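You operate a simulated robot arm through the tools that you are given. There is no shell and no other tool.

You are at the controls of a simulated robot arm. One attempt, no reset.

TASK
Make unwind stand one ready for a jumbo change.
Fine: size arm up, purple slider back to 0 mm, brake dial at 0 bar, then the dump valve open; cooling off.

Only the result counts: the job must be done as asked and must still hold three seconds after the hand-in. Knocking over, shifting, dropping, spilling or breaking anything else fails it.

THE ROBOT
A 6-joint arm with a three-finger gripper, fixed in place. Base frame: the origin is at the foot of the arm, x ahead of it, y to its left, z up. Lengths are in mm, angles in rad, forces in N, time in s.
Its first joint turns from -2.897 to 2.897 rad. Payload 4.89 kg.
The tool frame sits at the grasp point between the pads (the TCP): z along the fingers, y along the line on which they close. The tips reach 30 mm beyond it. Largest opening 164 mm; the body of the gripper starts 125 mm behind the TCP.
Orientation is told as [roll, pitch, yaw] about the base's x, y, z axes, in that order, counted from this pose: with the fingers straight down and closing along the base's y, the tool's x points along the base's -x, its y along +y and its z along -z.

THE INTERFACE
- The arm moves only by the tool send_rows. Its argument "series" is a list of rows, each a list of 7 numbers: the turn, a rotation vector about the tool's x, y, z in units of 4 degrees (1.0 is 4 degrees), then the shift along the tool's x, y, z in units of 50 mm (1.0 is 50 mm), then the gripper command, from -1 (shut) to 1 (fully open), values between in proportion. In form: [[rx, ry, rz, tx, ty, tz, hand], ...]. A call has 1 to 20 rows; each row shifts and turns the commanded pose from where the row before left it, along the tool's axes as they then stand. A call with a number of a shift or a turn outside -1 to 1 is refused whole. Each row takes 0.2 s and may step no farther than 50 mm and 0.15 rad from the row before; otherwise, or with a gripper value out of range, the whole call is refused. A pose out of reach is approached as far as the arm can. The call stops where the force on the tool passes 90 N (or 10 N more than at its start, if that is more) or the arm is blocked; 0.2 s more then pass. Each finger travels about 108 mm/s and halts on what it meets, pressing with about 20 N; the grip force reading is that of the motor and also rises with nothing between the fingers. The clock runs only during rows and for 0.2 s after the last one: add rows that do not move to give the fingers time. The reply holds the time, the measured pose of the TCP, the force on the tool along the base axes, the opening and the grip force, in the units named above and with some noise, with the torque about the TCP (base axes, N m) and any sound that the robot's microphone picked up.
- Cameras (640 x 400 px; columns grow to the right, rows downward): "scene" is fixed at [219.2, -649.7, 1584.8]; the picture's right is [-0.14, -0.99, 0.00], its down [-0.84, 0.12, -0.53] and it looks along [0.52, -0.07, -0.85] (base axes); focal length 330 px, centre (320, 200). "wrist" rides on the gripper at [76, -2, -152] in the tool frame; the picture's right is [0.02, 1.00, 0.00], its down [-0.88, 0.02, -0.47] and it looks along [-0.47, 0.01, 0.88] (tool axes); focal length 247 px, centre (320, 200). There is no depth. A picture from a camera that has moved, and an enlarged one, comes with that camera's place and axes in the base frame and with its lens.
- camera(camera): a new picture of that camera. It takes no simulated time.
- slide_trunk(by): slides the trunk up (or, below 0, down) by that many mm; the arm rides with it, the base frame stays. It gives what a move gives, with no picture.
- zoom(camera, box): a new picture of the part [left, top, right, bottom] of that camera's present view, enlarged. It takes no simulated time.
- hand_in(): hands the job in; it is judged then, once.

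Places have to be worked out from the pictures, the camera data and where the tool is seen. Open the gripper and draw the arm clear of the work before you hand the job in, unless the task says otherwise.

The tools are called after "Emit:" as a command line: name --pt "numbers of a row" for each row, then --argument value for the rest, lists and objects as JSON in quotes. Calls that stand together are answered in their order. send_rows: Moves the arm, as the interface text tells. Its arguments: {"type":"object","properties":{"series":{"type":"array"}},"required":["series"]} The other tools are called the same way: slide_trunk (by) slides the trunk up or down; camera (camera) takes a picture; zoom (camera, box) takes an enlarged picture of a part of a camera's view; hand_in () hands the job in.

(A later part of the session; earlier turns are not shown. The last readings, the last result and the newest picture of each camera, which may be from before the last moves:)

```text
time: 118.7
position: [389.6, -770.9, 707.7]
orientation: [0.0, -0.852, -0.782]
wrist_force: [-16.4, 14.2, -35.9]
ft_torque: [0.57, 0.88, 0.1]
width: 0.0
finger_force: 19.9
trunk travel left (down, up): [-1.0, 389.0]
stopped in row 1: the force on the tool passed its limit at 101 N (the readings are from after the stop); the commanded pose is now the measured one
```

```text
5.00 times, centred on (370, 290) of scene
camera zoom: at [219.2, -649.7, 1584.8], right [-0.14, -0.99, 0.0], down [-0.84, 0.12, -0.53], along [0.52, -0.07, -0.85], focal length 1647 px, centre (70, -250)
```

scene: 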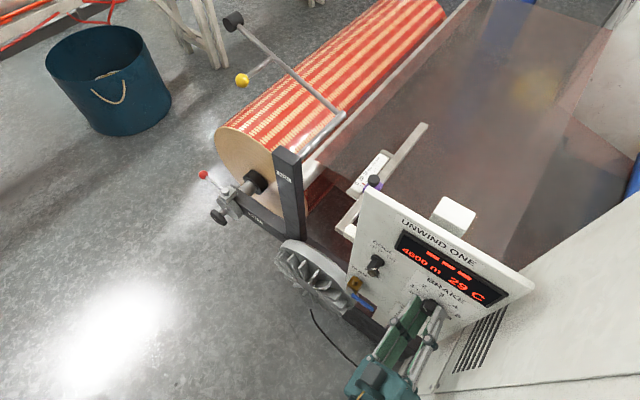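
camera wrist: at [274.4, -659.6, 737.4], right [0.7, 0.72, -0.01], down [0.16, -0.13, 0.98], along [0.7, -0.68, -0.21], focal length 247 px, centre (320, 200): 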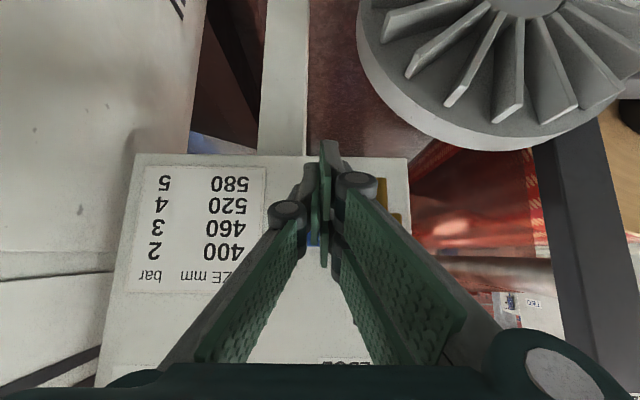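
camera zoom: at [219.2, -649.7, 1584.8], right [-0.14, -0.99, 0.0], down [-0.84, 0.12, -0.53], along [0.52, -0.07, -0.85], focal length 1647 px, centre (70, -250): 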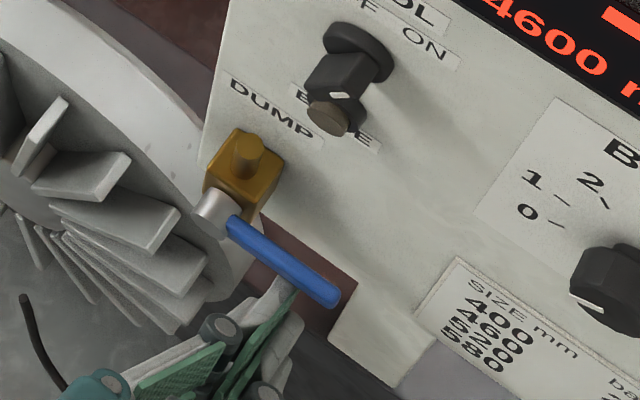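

100 N upward does not budge the lever: that is its stop, so it opens downward. I back out, rise above the lever, and tip the tool steeper for pushing down.

Emit:
send_rows --pt "0 0 0 0.12 0 0.105 -1" --pt "0 0 0 0.65 0 -0.74 -1" --pt "0 0 0 -0.64 0 -0.56 -1" --pt "0 0 0 -0.64 0 -0.56 -1" --pt "0 1 0 0 0 0 -1" --pt "0 1 0 0 0 0 -1" --pt "0 1 0 0 0 0 -1" --pt "0 1 0 0 0 0 -1" --pt "0 0.7 0 0 0 0 -1"

Emit:
camera --camera "wrist"

```text
time: 120.7
position: [355.2, -736.2, 787.3]
orientation: [0.001, -0.527, -0.782]
wrist_force: [-0.2, 0.0, 0.1]
ft_torque: [0.05, 0.0, -0.04]
width: 0.1
finger_force: 19.8
trunk travel left (down, up): [-1.0, 389.0]
```

```text
taken
camera wrist: at [252.0, -636.6, 880.1], right [0.69, 0.72, -0.01], down [0.39, -0.35, 0.85], along [0.61, -0.59, -0.52], focal length 247 px, centre (320, 200)
```

wrist: 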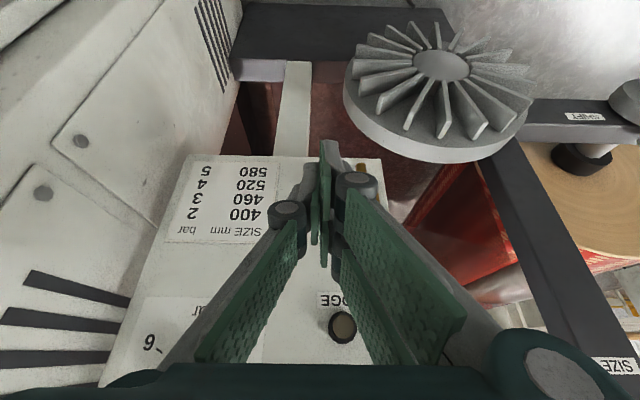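

I'm above and in front of the lever. I move over it and start pressing down in small steps.

Emit:
send_rows --pt "0 0 0 -0.485 -0.02 0.479 -1" --pt "0 0 0 -0.485 -0.02 0.479 -1" --pt "0 0 0 0.1 0 0.173 -1"

Emit:
zoom --camera "scene" --box '[330, 240, 410, 330]'

```text
time: 121.5
position: [401.6, -783.6, 760.1]
orientation: [0.0, -0.531, -0.782]
wrist_force: [-0.7, 0.1, 0.4]
ft_torque: [-0.07, -0.04, -0.03]
width: 0.0
finger_force: 19.9
trunk travel left (down, up): [-1.0, 389.0]
```

```text
4.44 times, centred on (370, 285) of scene
camera zoom: at [219.2, -649.7, 1584.8], right [-0.14, -0.99, 0.0], down [-0.84, 0.12, -0.53], along [0.52, -0.07, -0.85], focal length 1464 px, centre (98, -178)
```

zoom: 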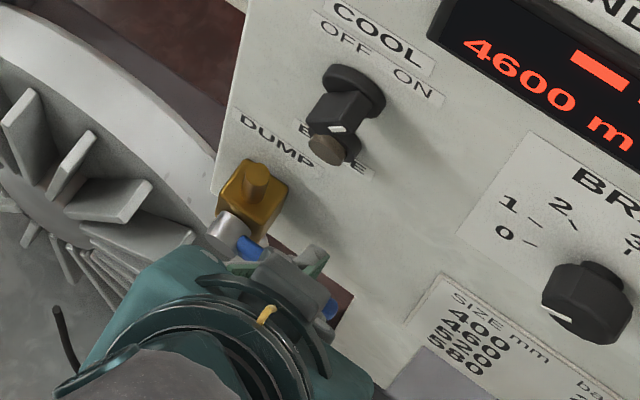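

Positioned over the lever with no contact yet. I press down 5 mm at a time.

Emit:
send_rows --pt "0 0 0 0.05 0 0.0864 -1" --pt "0 0 0 0.05 0 0.0864 -1"

Emit:
send_rows --pt "0 0 0 0.05 0 0.0864 -1" --pt "0 0 0 0.05 0 0.0864 -1"

Emit:
zoom --camera "scene" --box '[330, 240, 410, 330]'

```text
time: 122.0
position: [401.0, -784.0, 748.2]
orientation: [0.0, -0.527, -0.783]
wrist_force: [-1.1, 2.1, 2.8]
ft_torque: [0.02, -0.03, 0.02]
width: 0.2
finger_force: 44.9
trunk travel left (down, up): [-1.0, 389.0]
```

```text
time: 122.7
position: [400.1, -784.2, 740.1]
orientation: [-0.001, -0.529, -0.782]
wrist_force: [-1.4, 0.6, 0.6]
ft_torque: [0.03, 0.01, -0.01]
width: 0.1
finger_force: 45.0
trunk travel left (down, up): [-1.0, 389.0]
```

```text
4.44 times, centred on (370, 285) of scene
camera zoom: at [219.2, -649.7, 1584.8], right [-0.14, -0.99, 0.0], down [-0.84, 0.12, -0.53], along [0.52, -0.07, -0.85], focal length 1464 px, centre (98, -178)
```

zoom: 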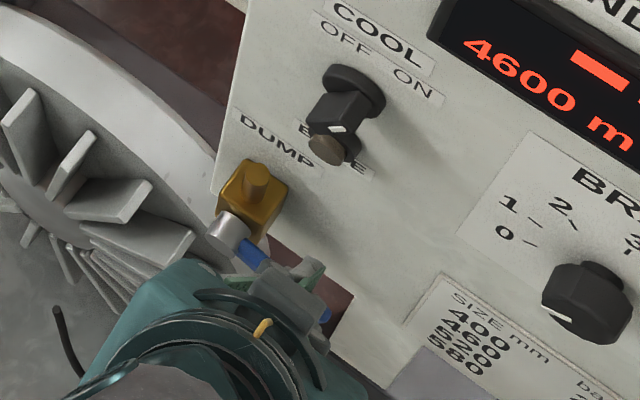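

No resistance felt at z 740; I check whether the lever is turning or the finger is in front of it.

Emit:
camera --camera "wrist"

Emit:
zoom --camera "scene" --box '[345, 270, 385, 310]'

```text
taken
camera wrist: at [297.7, -684.4, 833.4], right [0.69, 0.72, -0.01], down [0.38, -0.35, 0.85], along [0.61, -0.59, -0.52], focal length 247 px, centre (320, 200)
```

wrist: 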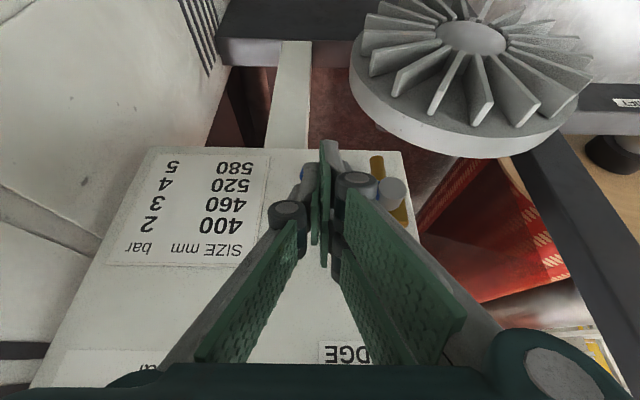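

```text
10.00 times, centred on (365, 290) of scene
camera zoom: at [219.2, -649.7, 1584.8], right [-0.14, -0.99, 0.0], down [-0.84, 0.12, -0.53], along [0.52, -0.07, -0.85], focal length 3295 px, centre (-130, -700)
```

zoom: 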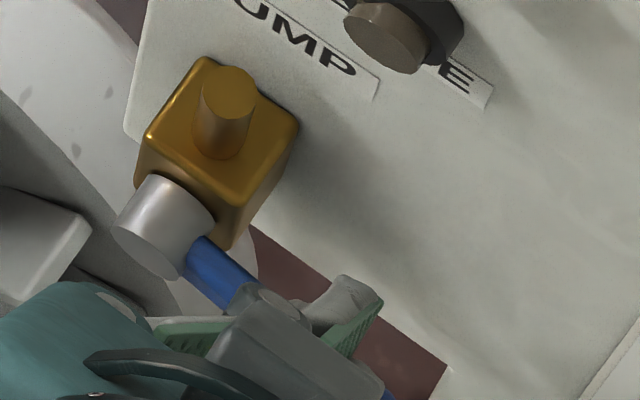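

The view is ambiguous, so I zoom on the lever's tip area to compare its position with before.

Emit:
zoom --camera "scene" --box '[350, 280, 390, 320]'

Emit:
zoom --camera "wrist" --box '[270, 130, 420, 250]'

```text
10.00 times, centred on (370, 300) of scene
camera zoom: at [219.2, -649.7, 1584.8], right [-0.14, -0.99, 0.0], down [-0.84, 0.12, -0.53], along [0.52, -0.07, -0.85], focal length 3295 px, centre (-180, -800)
```

zoom: 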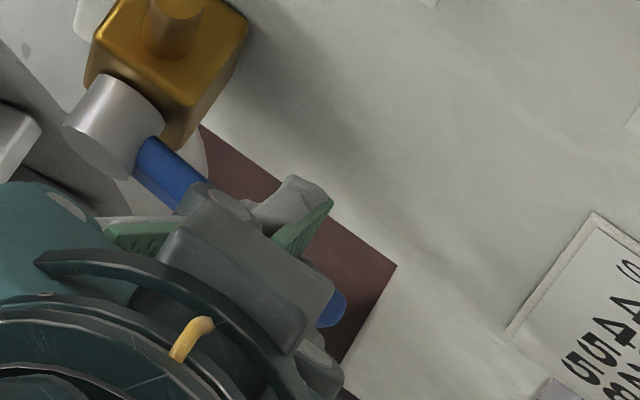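

```text
3.33 times, centred on (345, 190) of wrist
camera zoom: at [297.7, -684.4, 833.4], right [0.69, 0.72, -0.01], down [0.38, -0.35, 0.85], along [0.61, -0.59, -0.52], focal length 823 px, centre (237, 233)
```

zoom: 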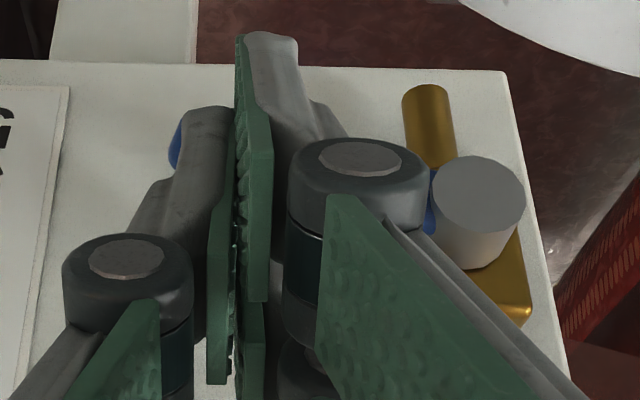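

The wrist view shows the lever tip dropping (~12° so far) with almost no resistance. I continue along its arc - down and to the left.

Emit:
send_rows --pt "0 0 0 0.0604 0.04 0.1037 -1" --pt "0 0 0 0.0503 0.04 0.0864 -1" --pt "0 0 0 0.0704 0.1 0.121 -1" --pt "0 0 0 0.0704 0.1 0.121 -1" --pt "0 0 0 0.0604 0.1 0.1037 -1"

Emit:
zoom --camera "wrist" --box '[270, 100, 420, 220]'

Emit:
zoom --camera "scene" --box '[340, 270, 400, 330]'

```text
time: 123.8
position: [413.7, -772.7, 709.3]
orientation: [-0.001, -0.529, -0.782]
wrist_force: [-1.3, -0.4, 0.1]
ft_torque: [-0.06, 0.0, -0.02]
width: 0.0
finger_force: 45.0
trunk travel left (down, up): [-1.0, 389.0]
```

```text
3.33 times, centred on (345, 160) of wrist
camera zoom: at [311.1, -671.7, 802.4], right [0.69, 0.72, -0.01], down [0.38, -0.35, 0.85], along [0.61, -0.59, -0.52], focal length 823 px, centre (237, 333)
```

zoom: 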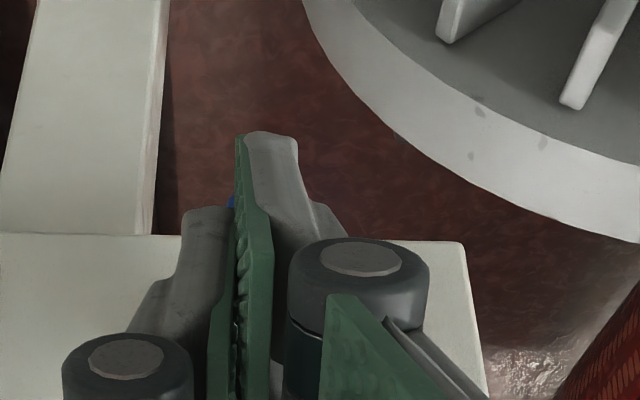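

```text
6.67 times, centred on (370, 300) of scene
camera zoom: at [219.2, -649.7, 1584.8], right [-0.14, -0.99, 0.0], down [-0.84, 0.12, -0.53], along [0.52, -0.07, -0.85], focal length 2196 px, centre (-13, -467)
```

zoom: 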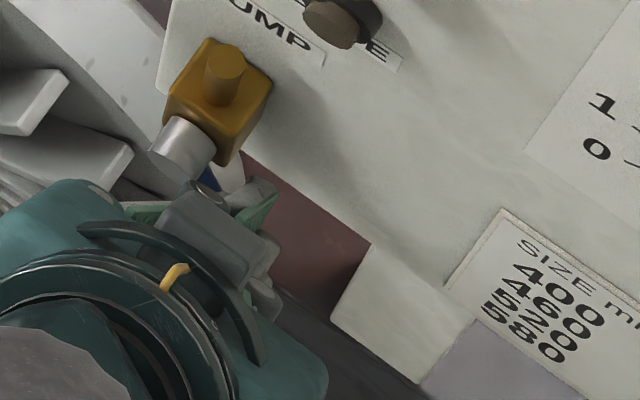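

The lever keeps following (now ~60° down). I go on left to bring it in line with the pipe.

Emit:
send_rows --pt "0 0 0 0.04 0.14 0.069 -1" --pt "0 0 0 0.03 0.14 0.052 -1" --pt "0 0 0 0.02 0.12 0.035 -1"

Emit:
zoom --camera "wrist" --box '[270, 100, 420, 220]'

Emit:
zoom --camera "scene" --box '[330, 260, 400, 330]'

```text
time: 124.7
position: [421.0, -762.1, 699.9]
orientation: [-0.007, -0.527, -0.788]
wrist_force: [-26.3, -3.8, 0.8]
ft_torque: [0.08, -0.57, -0.08]
width: 0.2
finger_force: 44.8
trunk travel left (down, up): [-1.0, 389.0]
stopped in row 3: the force on the tool passed its limit at 93 N (the readings are from after the stop); the commanded pose is now the measured one
```

```text
3.33 times, centred on (345, 160) of wrist
camera zoom: at [319.2, -661.2, 793.2], right [0.7, 0.72, -0.02], down [0.39, -0.35, 0.85], along [0.6, -0.6, -0.52], focal length 823 px, centre (237, 333)
```

zoom: 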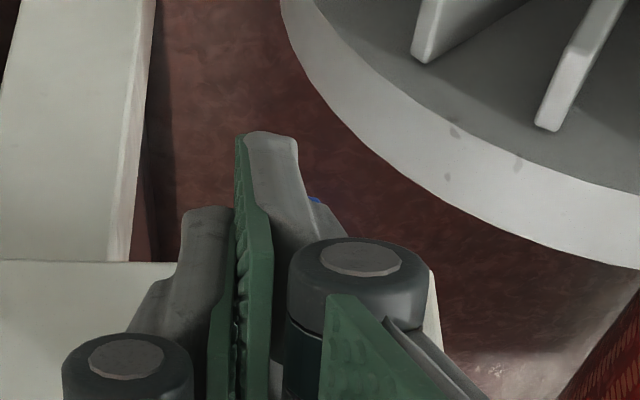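

```text
5.71 times, centred on (365, 295) of scene
camera zoom: at [219.2, -649.7, 1584.8], right [-0.14, -0.99, 0.0], down [-0.84, 0.12, -0.53], along [0.52, -0.07, -0.85], focal length 1883 px, centre (63, -343)
```

zoom: 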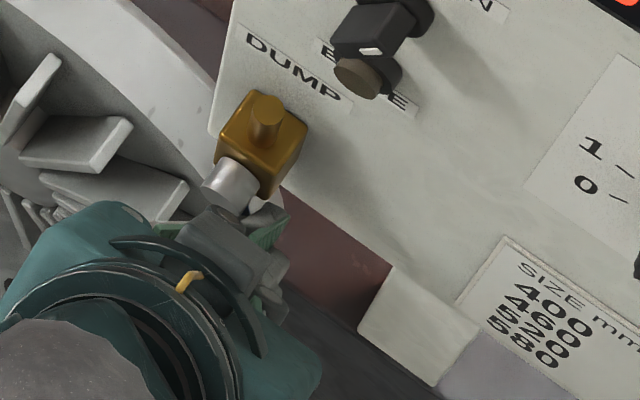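

Force rose sharply: the lever is at or near its stop (tip seen at ~86°), or a knuckle met the valve cap. I back away to the right and up, open the fingers for a clear view, and inspect.

Emit:
send_rows --pt "0 0 0 0 -0.4 0 -1" --pt "0 0 0 0 0 -0.9 -1" --pt "0 0 0 0 0 -0.9 -1" --pt "0 0 0 0.3 0 -0.9 0.5" --pt "0 0 0 0.3 0 0 0.8"

Emit:
camera --camera "wrist"

Emit:
zoom --camera "scene" --box '[330, 250, 410, 330]'

```text
time: 125.9
position: [344.1, -709.4, 802.1]
orientation: [-0.006, -0.526, -0.786]
wrist_force: [1.8, -1.5, -0.2]
ft_torque: [0.09, 0.02, 0.03]
width: 119.4
finger_force: 0.0
trunk travel left (down, up): [-1.0, 389.0]
```

```text
taken
camera wrist: at [242.9, -608.5, 894.6], right [0.7, 0.72, -0.02], down [0.39, -0.35, 0.85], along [0.61, -0.6, -0.52], focal length 247 px, centre (320, 200)
```

wrist: 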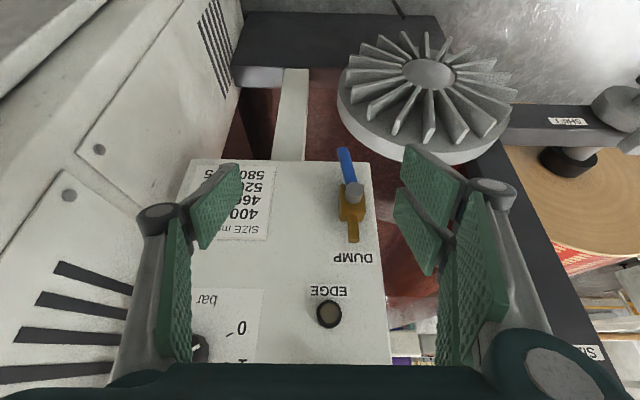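

```text
5.00 times, centred on (370, 290) of scene
camera zoom: at [219.2, -649.7, 1584.8], right [-0.14, -0.99, 0.0], down [-0.84, 0.12, -0.53], along [0.52, -0.07, -0.85], focal length 1647 px, centre (70, -250)
```

zoom: 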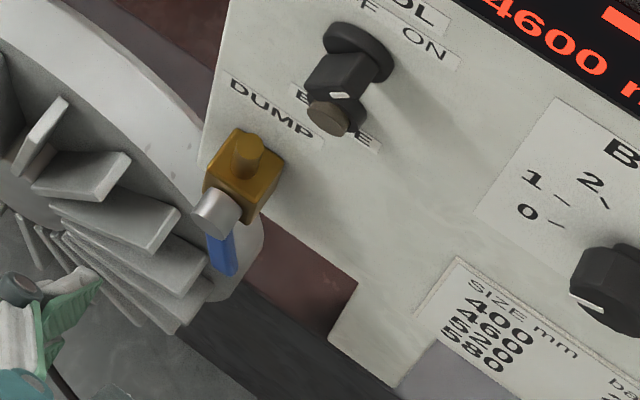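

The lever now points down, roughly along the pipe. I zoom to measure how closely.

Emit:
zoom --camera "wrist" --box '[310, 130, 400, 260]'

```text
3.08 times, centred on (355, 195) of wrist
camera zoom: at [242.9, -608.5, 894.6], right [0.7, 0.72, -0.02], down [0.39, -0.35, 0.85], along [0.61, -0.6, -0.52], focal length 760 px, centre (212, 215)
```

zoom: 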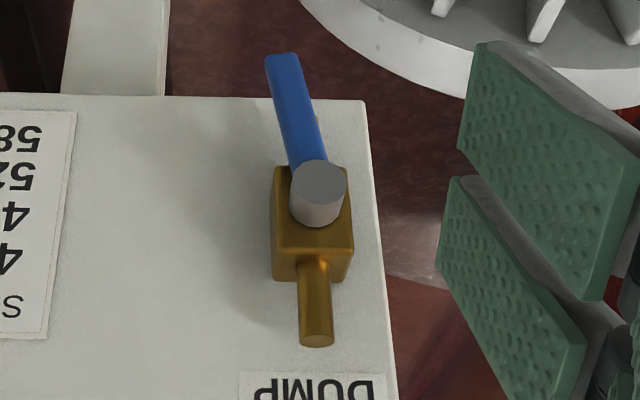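

Lever is ~83° down, about 7° short; the force moments show it was my knuckle meeting the valve cap, not the stop. I'll push again lower on the lever with a flatter tool (50°), keeping the knuckles in front of the cap.

Emit:
send_rows --pt "0 -1 0 0 0 0 -1" --pt "0 -1 0 0 0 0 -1" --pt "0 -1 0 0 0 0 -1" --pt "0 -1 0 0 0 0 -1" --pt "0 -1 0 0 0 0 -1" --pt "0 0 0 0.377 -0.08 0.9 -1" --pt "0 0 0 0.377 -0.08 0.9 -1"

Emit:
camera --camera "wrist"

```text
time: 127.5
position: [365.0, -744.0, 715.8]
orientation: [-0.01, -0.879, -0.782]
wrist_force: [-0.7, 2.9, 2.1]
ft_torque: [-0.08, 0.06, -0.08]
width: 0.1
finger_force: 20.0
trunk travel left (down, up): [-1.0, 389.0]
```

```text
taken
camera wrist: at [247.1, -626.8, 754.4], right [0.7, 0.71, -0.02], down [0.16, -0.12, 0.98], along [0.7, -0.69, -0.2], focal length 247 px, centre (320, 200)
```

wrist: 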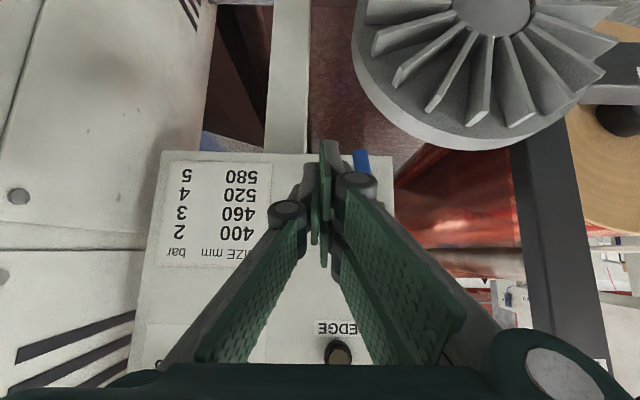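

Fingertips are just right of the blue lever. I advance so they overlap the lever's lower end.

Emit:
send_rows --pt "0 0 0 -0.1 0.0 0.628 -1" --pt "0 0 0 -0.1 0.0 0.628 -1"

Emit:
zoom --camera "wrist" --box '[270, 110, 420, 230]'

Emit:
zoom --camera "scene" --box '[330, 260, 400, 330]'

```text
time: 128.1
position: [406.4, -785.0, 683.7]
orientation: [-0.01, -0.878, -0.781]
wrist_force: [-0.4, 1.1, 1.2]
ft_torque: [0.0, 0.07, -0.08]
width: 0.0
finger_force: 19.8
trunk travel left (down, up): [-1.0, 389.0]
```

```text
3.33 times, centred on (345, 170) of wrist
camera zoom: at [287.9, -667.2, 722.7], right [0.7, 0.71, -0.02], down [0.16, -0.12, 0.98], along [0.7, -0.69, -0.2], focal length 823 px, centre (237, 300)
```

zoom: 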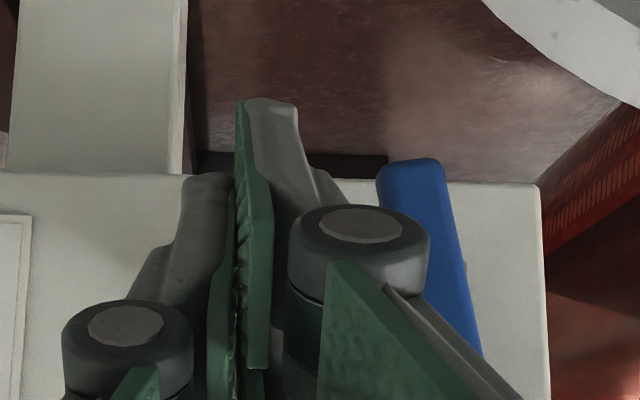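

```text
5.71 times, centred on (365, 295) of scene
camera zoom: at [219.2, -649.7, 1584.8], right [-0.14, -0.99, 0.0], down [-0.84, 0.12, -0.53], along [0.52, -0.07, -0.85], focal length 1883 px, centre (63, -343)
```

zoom: 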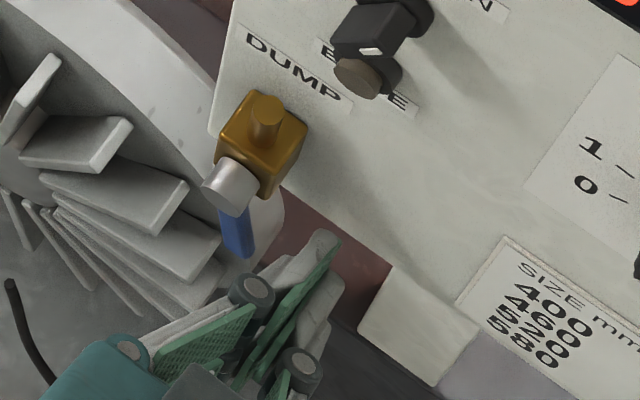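

Geometry is right: the tip overlaps the lever's end while the knuckles stay in front. I move left to contact, then push in small steps.

Emit:
send_rows --pt "0 0 0 0 0.3 0 -1" --pt "0 0 0 0 0.1 0 -1"

Emit:
send_rows --pt "0 0 0 0 0.08 0 -1" --pt "0 0 0 0 0.04 0 -1"

Emit:
zoom --camera "wrist" --box '[270, 110, 420, 230]'

```text
time: 128.7
position: [420.9, -770.6, 682.3]
orientation: [-0.01, -0.878, -0.782]
wrist_force: [0.3, -0.3, 0.9]
ft_torque: [0.0, -0.01, -0.02]
width: 0.0
finger_force: 19.9
trunk travel left (down, up): [-1.0, 389.0]
```

```text
time: 129.3
position: [422.7, -767.8, 683.3]
orientation: [-0.009, -0.878, -0.785]
wrist_force: [-30.8, -16.8, 5.6]
ft_torque: [-0.04, -0.26, -0.25]
width: 0.0
finger_force: 19.8
trunk travel left (down, up): [-1.0, 389.0]
```

```text
3.33 times, centred on (345, 170) of wrist
camera zoom: at [305.1, -650.9, 721.2], right [0.7, 0.71, -0.02], down [0.16, -0.12, 0.98], along [0.69, -0.69, -0.2], focal length 823 px, centre (237, 300)
```

zoom: 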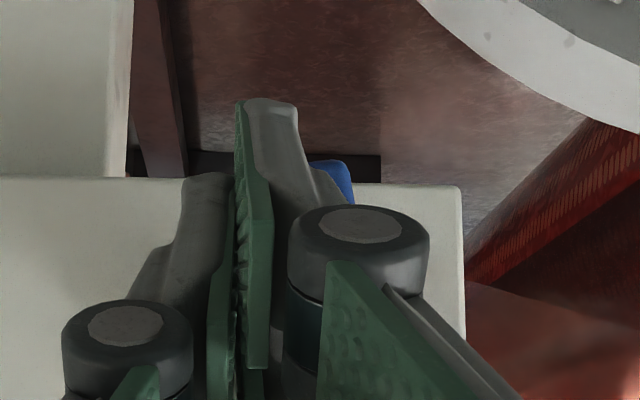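

Now there is real resistance on the lever itself (~34 N, contact worked out 35 mm below the pivot). I push 3 mm more to see whether it yields or is at its stop.

Emit:
send_rows --pt "0 0 0 0 0.06 0 -1" --pt "0 0 0 0 0 0 -1"

Emit:
zoom --camera "wrist" --box '[270, 110, 420, 230]'

```text
time: 129.9
position: [424.0, -768.6, 683.7]
orientation: [-0.008, -0.878, -0.784]
wrist_force: [-70.5, -39.5, 2.5]
ft_torque: [-0.21, -0.73, -0.66]
width: 0.0
finger_force: 19.5
trunk travel left (down, up): [-1.0, 389.0]
```

```text
3.33 times, centred on (345, 170) of wrist
camera zoom: at [306.0, -649.6, 720.9], right [0.7, 0.71, -0.02], down [0.16, -0.12, 0.98], along [0.69, -0.69, -0.2], focal length 823 px, centre (237, 300)
```

zoom: 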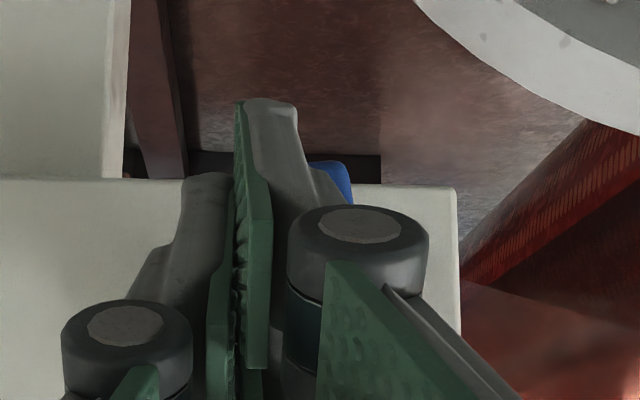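

No yield at 78 N: this is the lever's open end stop. I back off right and out, then check that the lever stays there.

Emit:
send_rows --pt "0 0 0 0 -0.4 0 -1" --pt "0 0 0 0 0 -0.9 -1" --pt "0 0 0 0 0 -0.9 -1" --pt "0 0 0 -0.6 0.3 -0.6 0.3" --pt "0 0 0 -0.6 0.2 0 0.6"

Emit:
camera --camera "wrist"

Emit:
camera --camera "scene"

```text
time: 131.1
position: [396.2, -725.2, 808.5]
orientation: [-0.007, -0.876, -0.784]
wrist_force: [-0.3, -1.8, -1.1]
ft_torque: [0.06, -0.04, 0.04]
width: 119.2
finger_force: 0.1
trunk travel left (down, up): [-1.0, 389.0]
```

```text
taken
camera wrist: at [277.5, -607.9, 846.1], right [0.7, 0.71, -0.02], down [0.16, -0.13, 0.98], along [0.7, -0.69, -0.2], focal length 247 px, centre (320, 200)
```

wrist: 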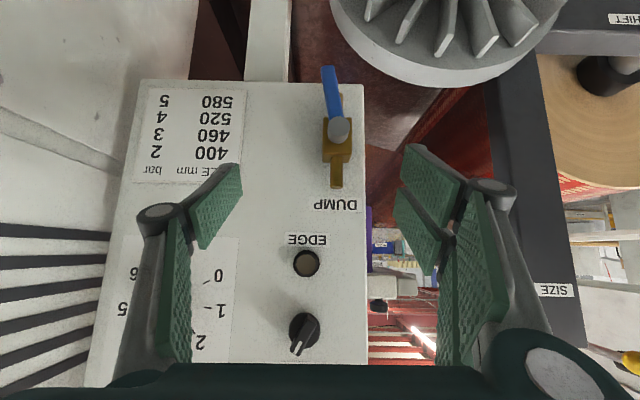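

```text
taken
```

scene: 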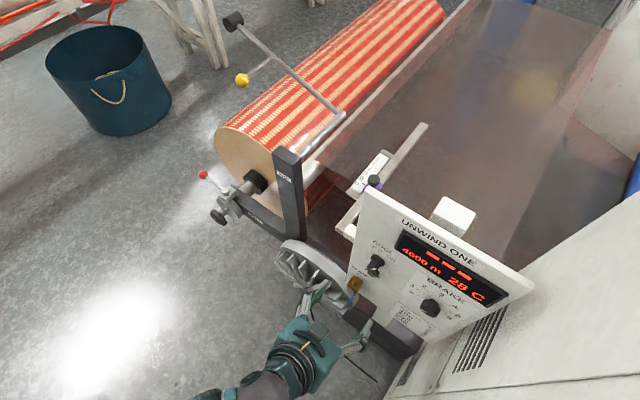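

Emit:
zoom --camera "wrist" --box '[290, 50, 390, 200]'

Emit:
zoom --camera "wrist" --box '[240, 220, 380, 370]'

Emit:
zoom --camera "scene" --box '[340, 220, 440, 310]'

```text
2.67 times, centred on (340, 125) of wrist
camera zoom: at [277.5, -607.9, 846.1], right [0.7, 0.71, -0.02], down [0.16, -0.13, 0.98], along [0.7, -0.69, -0.2], focal length 659 px, centre (267, 400)
```

zoom: 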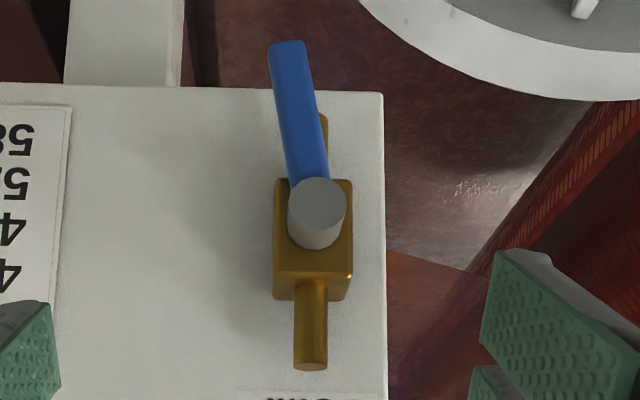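

```text
2.67 times, centred on (310, 295) of wrist
camera zoom: at [277.5, -607.9, 846.1], right [0.7, 0.71, -0.02], down [0.16, -0.13, 0.98], along [0.7, -0.69, -0.2], focal length 659 px, centre (347, -53)
```

zoom: 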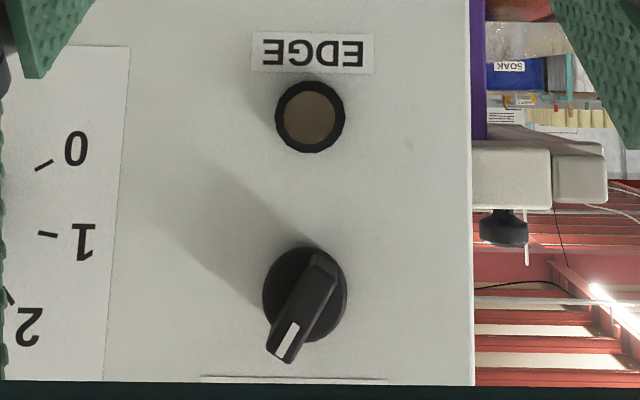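

```text
4.44 times, centred on (390, 265) of scene
camera zoom: at [219.2, -649.7, 1584.8], right [-0.14, -0.99, 0.0], down [-0.84, 0.12, -0.53], along [0.52, -0.07, -0.85], focal length 1464 px, centre (9, -89)
```

zoom: 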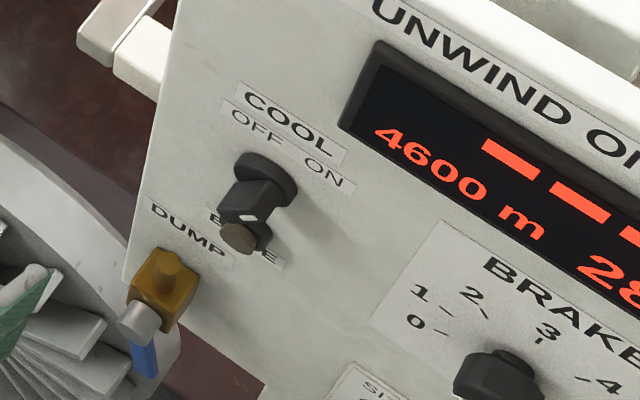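

The lever stays open at its stop (in line with the pipe within the valve's range). Last is COOL: selector at left -244.6, z 924.5, now pointing ~+28° to ON; I back up, rise and level the tool in front of it.

Emit:
send_rows --pt "0 0 0 -0.36 -0.08 -0.776 0" --pt "0 0 0 -0.36 -0.08 -0.776 0" --pt "0 0 0 -0.36 -0.08 -0.776 0" --pt "0 -1 0 0 0 0 0" --pt "0 -1 0 0 0 0 0" --pt "0 -1 0 0 0 0 0" --pt "0 -1 0 0 0 0 0" --pt "0 -1 0 0 0 0 0" --pt "0 -1 0 0 0 0 0" --pt "0 -1 0 0 0 0 0" --pt "0 -1 0 0 0 0 0" --pt "0 -1 0 0 0 0 0" --pt "0 -0.95 0 0 0 0 0"

Emit:
camera --camera "wrist"

```text
time: 133.9
position: [348.7, -702.7, 944.1]
orientation: [-1.43, -1.563, 0.641]
wrist_force: [-0.3, 1.1, 0.6]
ft_torque: [0.06, 0.08, -0.05]
width: 81.9
finger_force: 0.0
out of reach, approached as far as the arm can: row 12, 13
trunk travel left (down, up): [-1.0, 389.0]
```

```text
taken
camera wrist: at [239.9, -596.0, 867.6], right [0.71, 0.7, -0.03], down [-0.32, 0.35, 0.88], along [0.63, -0.62, 0.47], focal length 247 px, centre (320, 200)
```

wrist: 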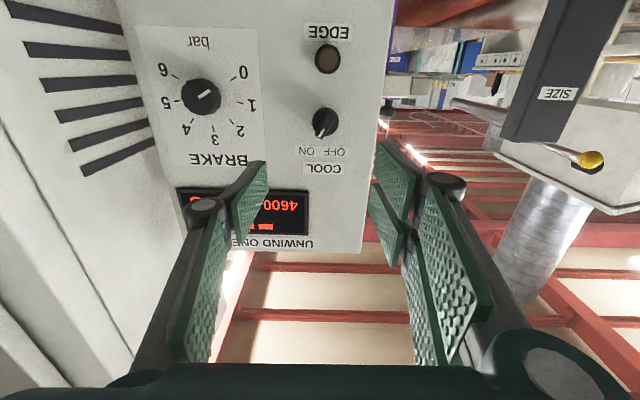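

Nearly level (slight fold-limit rise). I move forward and down to line up with the selector, then zoom.

Emit:
send_rows --pt "0 0 0 0.12 0.055 0.57 0" --pt "0 0 0 0.24 0.055 0.57 0"

Emit:
zoom --camera "wrist" --box '[250, 90, 400, 210]'

```text
time: 134.5
position: [393.2, -742.9, 925.4]
orientation: [-1.797, -1.566, 1.008]
wrist_force: [-0.1, 0.0, 0.1]
ft_torque: [0.11, 0.02, -0.09]
width: 81.8
finger_force: 0.1
trunk travel left (down, up): [-1.0, 389.0]
```

```text
3.33 times, centred on (325, 150) of wrist
camera zoom: at [283.9, -634.1, 849.5], right [0.71, 0.7, -0.03], down [-0.32, 0.35, 0.88], along [0.63, -0.62, 0.47], focal length 823 px, centre (303, 367)
```

zoom: 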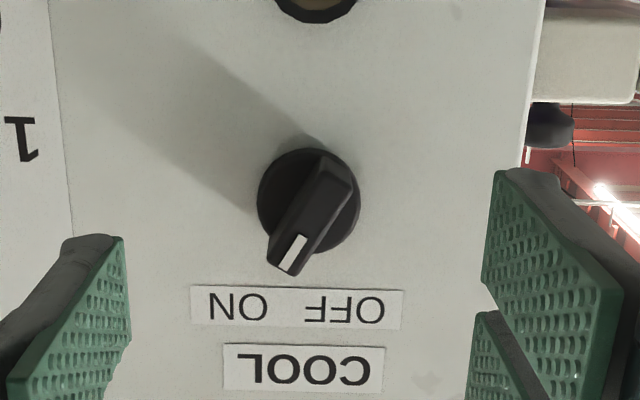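

Selector base is at left -246, z≈923, handle tilted ~28°. I centre on it and roll the tool +28° so the fingers straddle the handle bar.

Emit:
send_rows --pt "0 0 0 0.05 0.026 0 0" --pt "0 0 1 0 0 0 0" --pt "0 0 1 0 0 0 0" --pt "0 0 1 0 0 0 0" --pt "0 0 1 0 0 0 0" --pt "0 0 1 0 0 0 0" --pt "0 0 1 0 0 0 0" --pt "0 0 1 0 0 0 0"

Emit:
zoom --camera "wrist" --box '[250, 90, 400, 210]'

```text
time: 136.3
position: [395.1, -737.5, 922.6]
orientation: [1.573, -1.087, -2.36]
wrist_force: [0.6, 0.0, 0.1]
ft_torque: [0.01, 0.01, 0.0]
width: 81.7
finger_force: 0.1
trunk travel left (down, up): [-1.0, 389.0]
```

```text
3.33 times, centred on (325, 150) of wrist
camera zoom: at [311.5, -606.5, 854.4], right [0.63, 0.63, 0.45], down [-0.61, 0.06, 0.79], along [0.47, -0.77, 0.42], focal length 823 px, centre (303, 367)
```

zoom: 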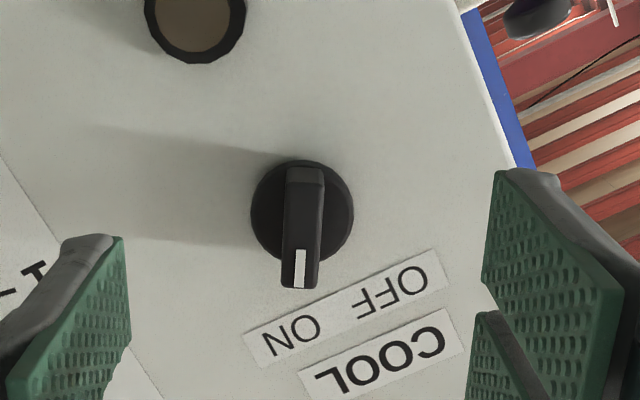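

The handle bar is now vertical in the tool frame and centred within ~1 mm. I advance 50 mm and take a look before closing.

Emit:
send_rows --pt "0 0 0 0 0 0.5 -0.3" --pt "0 0 0 0 0 0.5 -0.3"

Emit:
camera --camera "wrist"

Emit:
zoom --camera "scene" --box '[310, 200, 450, 310]'

```text
time: 136.9
position: [430.9, -775.6, 922.9]
orientation: [1.573, -1.087, -2.362]
wrist_force: [-0.3, 0.3, 0.3]
ft_torque: [0.05, 0.07, -0.02]
width: 57.5
finger_force: 0.0
trunk travel left (down, up): [-1.0, 389.0]
```

```text
taken
camera wrist: at [347.4, -643.1, 854.7], right [0.63, 0.63, 0.45], down [-0.61, 0.06, 0.79], along [0.47, -0.77, 0.42], focal length 247 px, centre (320, 200)
```

wrist: 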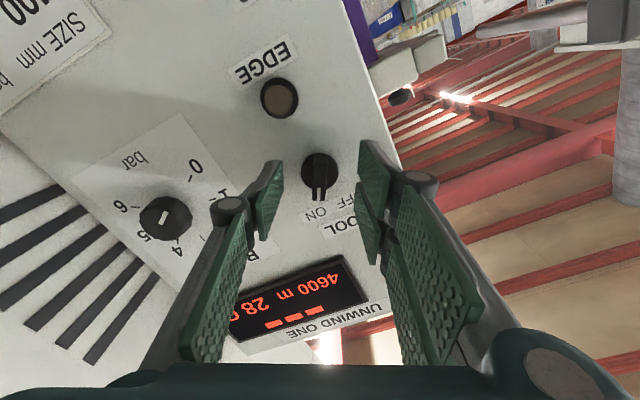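

```text
3.64 times, centred on (380, 255) of scene
camera zoom: at [219.2, -649.7, 1584.8], right [-0.14, -0.99, 0.0], down [-0.84, 0.12, -0.53], along [0.52, -0.07, -0.85], focal length 1198 px, centre (102, 0)
```

zoom: 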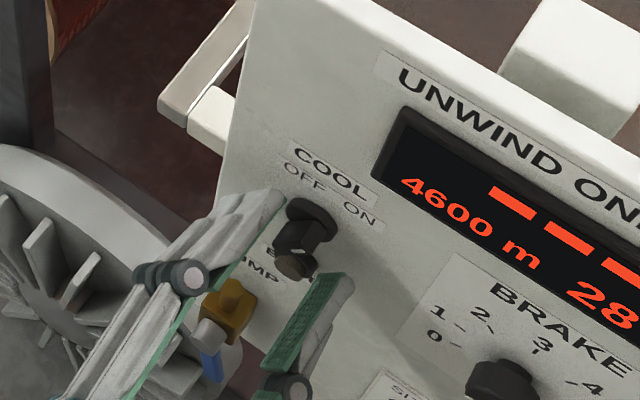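

Fingers straddle the handle with the tips short of the panel. I close on it.

Emit:
send_rows --pt "0 0 0 0 0 0 -1" --pt "0 0 0 0 0 0 -1" --pt "0 0 0 0 0 0 -1" --pt "0 0 0 0 0 0 -1"

Emit:
zoom --camera "wrist" --box '[240, 110, 400, 230]'

```text
time: 137.9
position: [431.6, -776.7, 922.6]
orientation: [1.574, -1.085, -2.361]
wrist_force: [3.9, -7.0, 5.2]
ft_torque: [-0.1, -0.17, -0.1]
width: 10.8
finger_force: 45.2
trunk travel left (down, up): [-1.0, 389.0]
```

```text
3.33 times, centred on (320, 170) of wrist
camera zoom: at [347.5, -643.4, 854.5], right [0.64, 0.63, 0.45], down [-0.61, 0.06, 0.79], along [0.47, -0.77, 0.42], focal length 823 px, centre (320, 300)
```

zoom: 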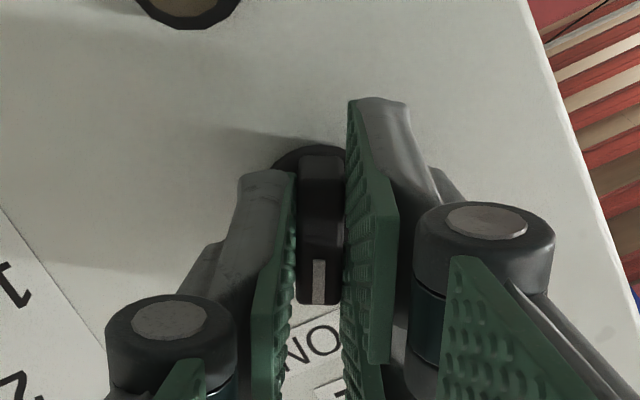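

Firm grip on the handle (10.8 mm, light forces). I turn counter-clockwise 28° and check.

Emit:
send_rows --pt "0 0 -1 0 0 0 -1" --pt "0 0 -1 0 0 0 -1" --pt "0 0 -1 0 0 0 -1" --pt "0 0 -1 0 0 0 -1" --pt "0 0 -1 0 0 0 -1" --pt "0 0 -1 0 0 0 -1" --pt "0 0 -1 0 0 0 -1"

Emit:
zoom --camera "wrist" --box '[240, 110, 400, 230]'

```text
time: 139.5
position: [428.9, -774.6, 921.5]
orientation: [-1.633, -1.563, 0.842]
wrist_force: [-7.2, -29.6, 2.7]
ft_torque: [-0.45, -0.58, -0.64]
width: 11.0
finger_force: 44.8
trunk travel left (down, up): [-1.0, 389.0]
```

```text
3.33 times, centred on (320, 170) of wrist
camera zoom: at [319.6, -667.5, 845.1], right [0.71, 0.7, -0.03], down [-0.32, 0.35, 0.88], along [0.63, -0.62, 0.47], focal length 823 px, centre (320, 300)
```

zoom: 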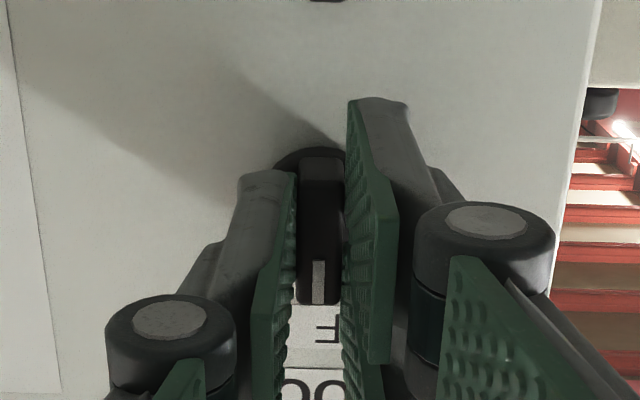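

The handle follows, now pointing straight up between ON and OFF. I continue toward OFF, watching the torque.

Emit:
send_rows --pt "0 0 -1 0 0 0 -1" --pt "0 0 -1 0 0 0 -1" --pt "0 0 -1 0 0 0 -1" --pt "0 0 -1 0 0 0 -1" --pt "0 0 -1 0 0 0 -1"

Emit:
send_rows --pt "0 0 -1 0 0 0 -1" --pt "0 0 -1 0 0 0 -1"

Emit:
zoom --camera "wrist" --box '[240, 110, 400, 230]'

Emit:
zoom --camera "scene" --box '[370, 220, 490, 310]'

```text
time: 140.7
position: [428.3, -775.3, 922.5]
orientation: [-1.575, -1.216, 0.784]
wrist_force: [-27.7, -28.2, 2.5]
ft_torque: [-0.08, -0.16, -0.92]
width: 10.7
finger_force: 44.9
trunk travel left (down, up): [-1.0, 389.0]
```

```text
time: 141.3
position: [427.9, -775.2, 922.1]
orientation: [-1.571, -1.078, 0.783]
wrist_force: [-23.5, -42.4, 16.1]
ft_torque: [-0.35, -0.55, -1.0]
width: 11.0
finger_force: 44.6
trunk travel left (down, up): [-1.0, 389.0]
```

```text
3.33 times, centred on (320, 170) of wrist
camera zoom: at [293.3, -693.6, 855.2], right [0.62, 0.61, -0.49], down [-0.03, 0.64, 0.77], along [0.79, -0.46, 0.41], focal length 823 px, centre (320, 300)
```

zoom: 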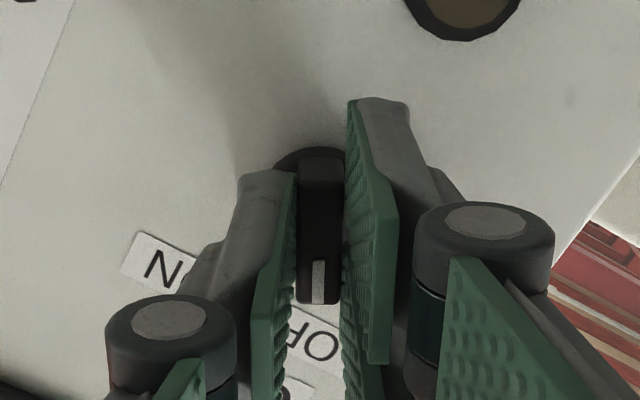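

```text
4.44 times, centred on (430, 265) of scene
camera zoom: at [219.2, -649.7, 1584.8], right [-0.14, -0.99, 0.0], down [-0.84, 0.12, -0.53], along [0.52, -0.07, -0.85], focal length 1464 px, centre (-169, -89)
```

zoom: 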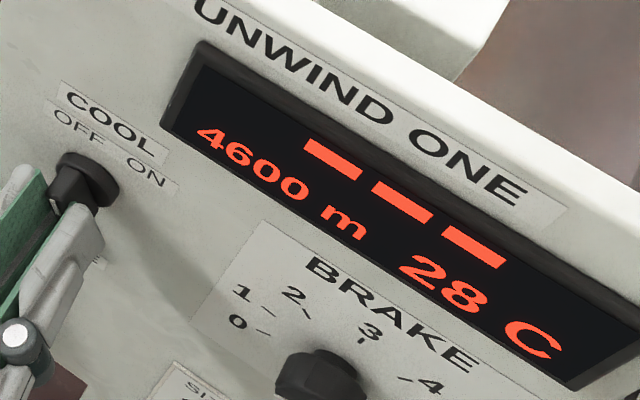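

Handle at -28°, the mirror of its ON position. I turn a little further to feel for the OFF stop.

Emit:
send_rows --pt "0 0 -1 0 0 0 -1" --pt "0 0 0 0 0 0 -1"

Emit:
zoom --camera "wrist" --box '[270, 130, 370, 220]'

```text
time: 141.9
position: [426.5, -776.3, 922.5]
orientation: [-1.571, -1.008, 0.782]
wrist_force: [-18.4, -51.7, 25.2]
ft_torque: [0.38, -1.31, -1.14]
width: 11.3
finger_force: 45.2
trunk travel left (down, up): [-1.0, 389.0]
```

```text
4.44 times, centred on (320, 175) of wrist
camera zoom: at [289.9, -696.9, 857.9], right [0.59, 0.59, -0.55], down [0.01, 0.68, 0.73], along [0.81, -0.44, 0.4], focal length 1098 px, centre (320, 311)
```

zoom: 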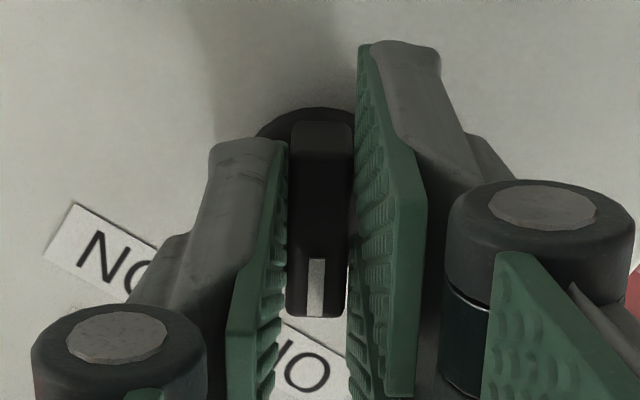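

Torque jumped to 1.2 N·m at about -31°: the OFF stop. I relax 2°, open, back away and verify.

Emit:
send_rows --pt "0 0 0.4 0 0 0 -1" --pt "0 0 0 0 0 0 -0.3" --pt "0 0 0 0 0 0 -0.3" --pt "0 0 0 0 0 -0.9 -0.3" --pt "0 0 0 0 0 -0.6 -0.3" --pt "0 0 1 0 0 0 0" --pt "0 0 1 0 0 0 0" --pt "0 0 1 0 0 0 0" --pt "0 0 1 0 0 0 0" --pt "0 0 1 0 0 0 0" --pt "0 0 1 0 0 0 0" --pt "0 0 1 0 0 0 0" --pt "0 0 0.6 0 0 0 0"

Emit:
camera --camera "wrist"

Emit:
zoom --camera "scene" --box '[340, 210, 500, 330]'

```text
time: 144.7
position: [377.7, -725.5, 927.6]
orientation: [-1.189, -1.565, 0.399]
wrist_force: [-0.5, -0.1, 0.2]
ft_torque: [0.0, 0.03, 0.01]
width: 81.9
finger_force: 0.0
out of reach, approached as far as the arm can: row 5
trunk travel left (down, up): [-1.0, 389.0]
```

```text
taken
camera wrist: at [268.1, -617.5, 851.8], right [0.71, 0.71, -0.03], down [-0.32, 0.35, 0.88], along [0.63, -0.62, 0.47], focal length 247 px, centre (320, 200)
```

wrist: 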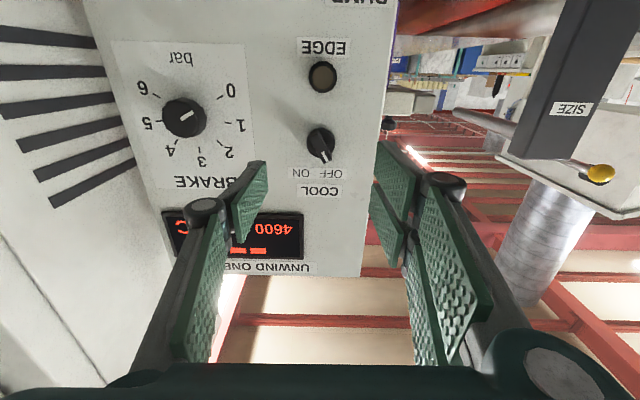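

```text
3.33 times, centred on (420, 270) of scene
camera zoom: at [219.2, -649.7, 1584.8], right [-0.14, -0.99, 0.0], down [-0.84, 0.12, -0.53], along [0.52, -0.07, -0.85], focal length 1098 px, centre (-13, -33)
```

zoom: 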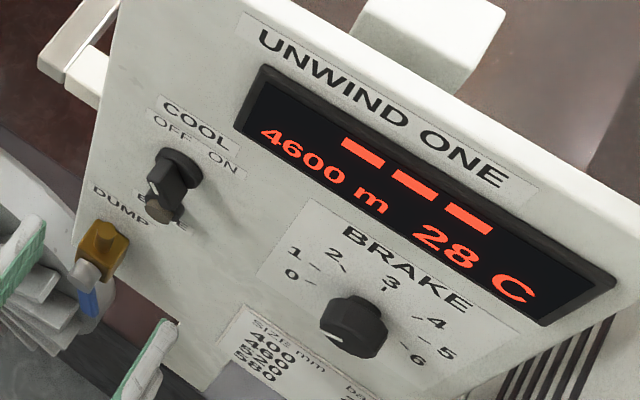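

COOL reads OFF. I double-check every item with zooms: dial, COOL, valve lever, slider, and size arm.

Emit:
zoom --camera "scene" --box '[345, 265, 375, 315]'

Emit:
zoom --camera "wrist" --box '[100, 50, 360, 220]'

Emit:
zoom --camera "scene" --box '[335, 145, 405, 215]'

Emit:
zoom --camera "scene" --box '[210, 0, 370, 130]'

```text
8.00 times, centred on (360, 290) of scene
camera zoom: at [219.2, -649.7, 1584.8], right [-0.14, -0.99, 0.0], down [-0.84, 0.12, -0.53], along [0.52, -0.07, -0.85], focal length 2636 px, centre (0, -520)
```

zoom: 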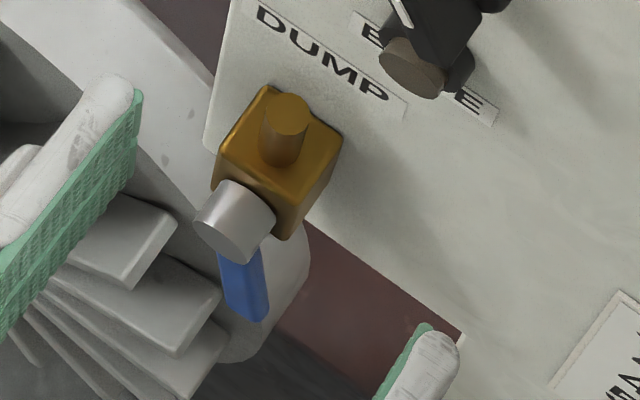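

```text
2.35 times, centred on (230, 135) of wrist
camera zoom: at [268.1, -617.5, 851.8], right [0.71, 0.71, -0.03], down [-0.32, 0.35, 0.88], along [0.63, -0.62, 0.47], focal length 581 px, centre (532, 353)
```

zoom: 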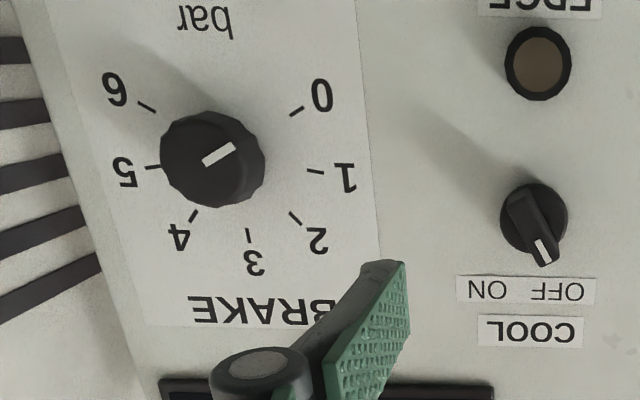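

```text
5.71 times, centred on (370, 180) of scene
camera zoom: at [219.2, -649.7, 1584.8], right [-0.14, -0.99, 0.0], down [-0.84, 0.12, -0.53], along [0.52, -0.07, -0.85], focal length 1883 px, centre (34, 314)
```

zoom: 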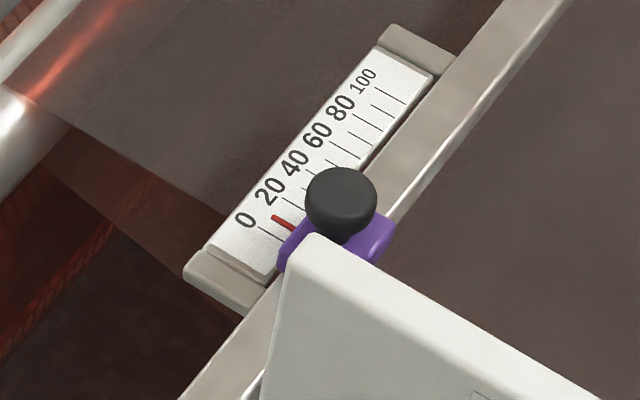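

```text
3.08 times, centred on (290, 65) of scene
camera zoom: at [219.2, -649.7, 1584.8], right [-0.14, -0.99, 0.0], down [-0.84, 0.12, -0.53], along [0.52, -0.07, -0.85], focal length 1014 px, centre (412, 615)
```

zoom: 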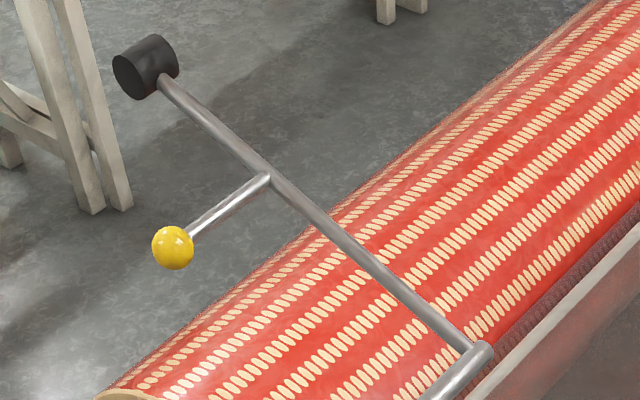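

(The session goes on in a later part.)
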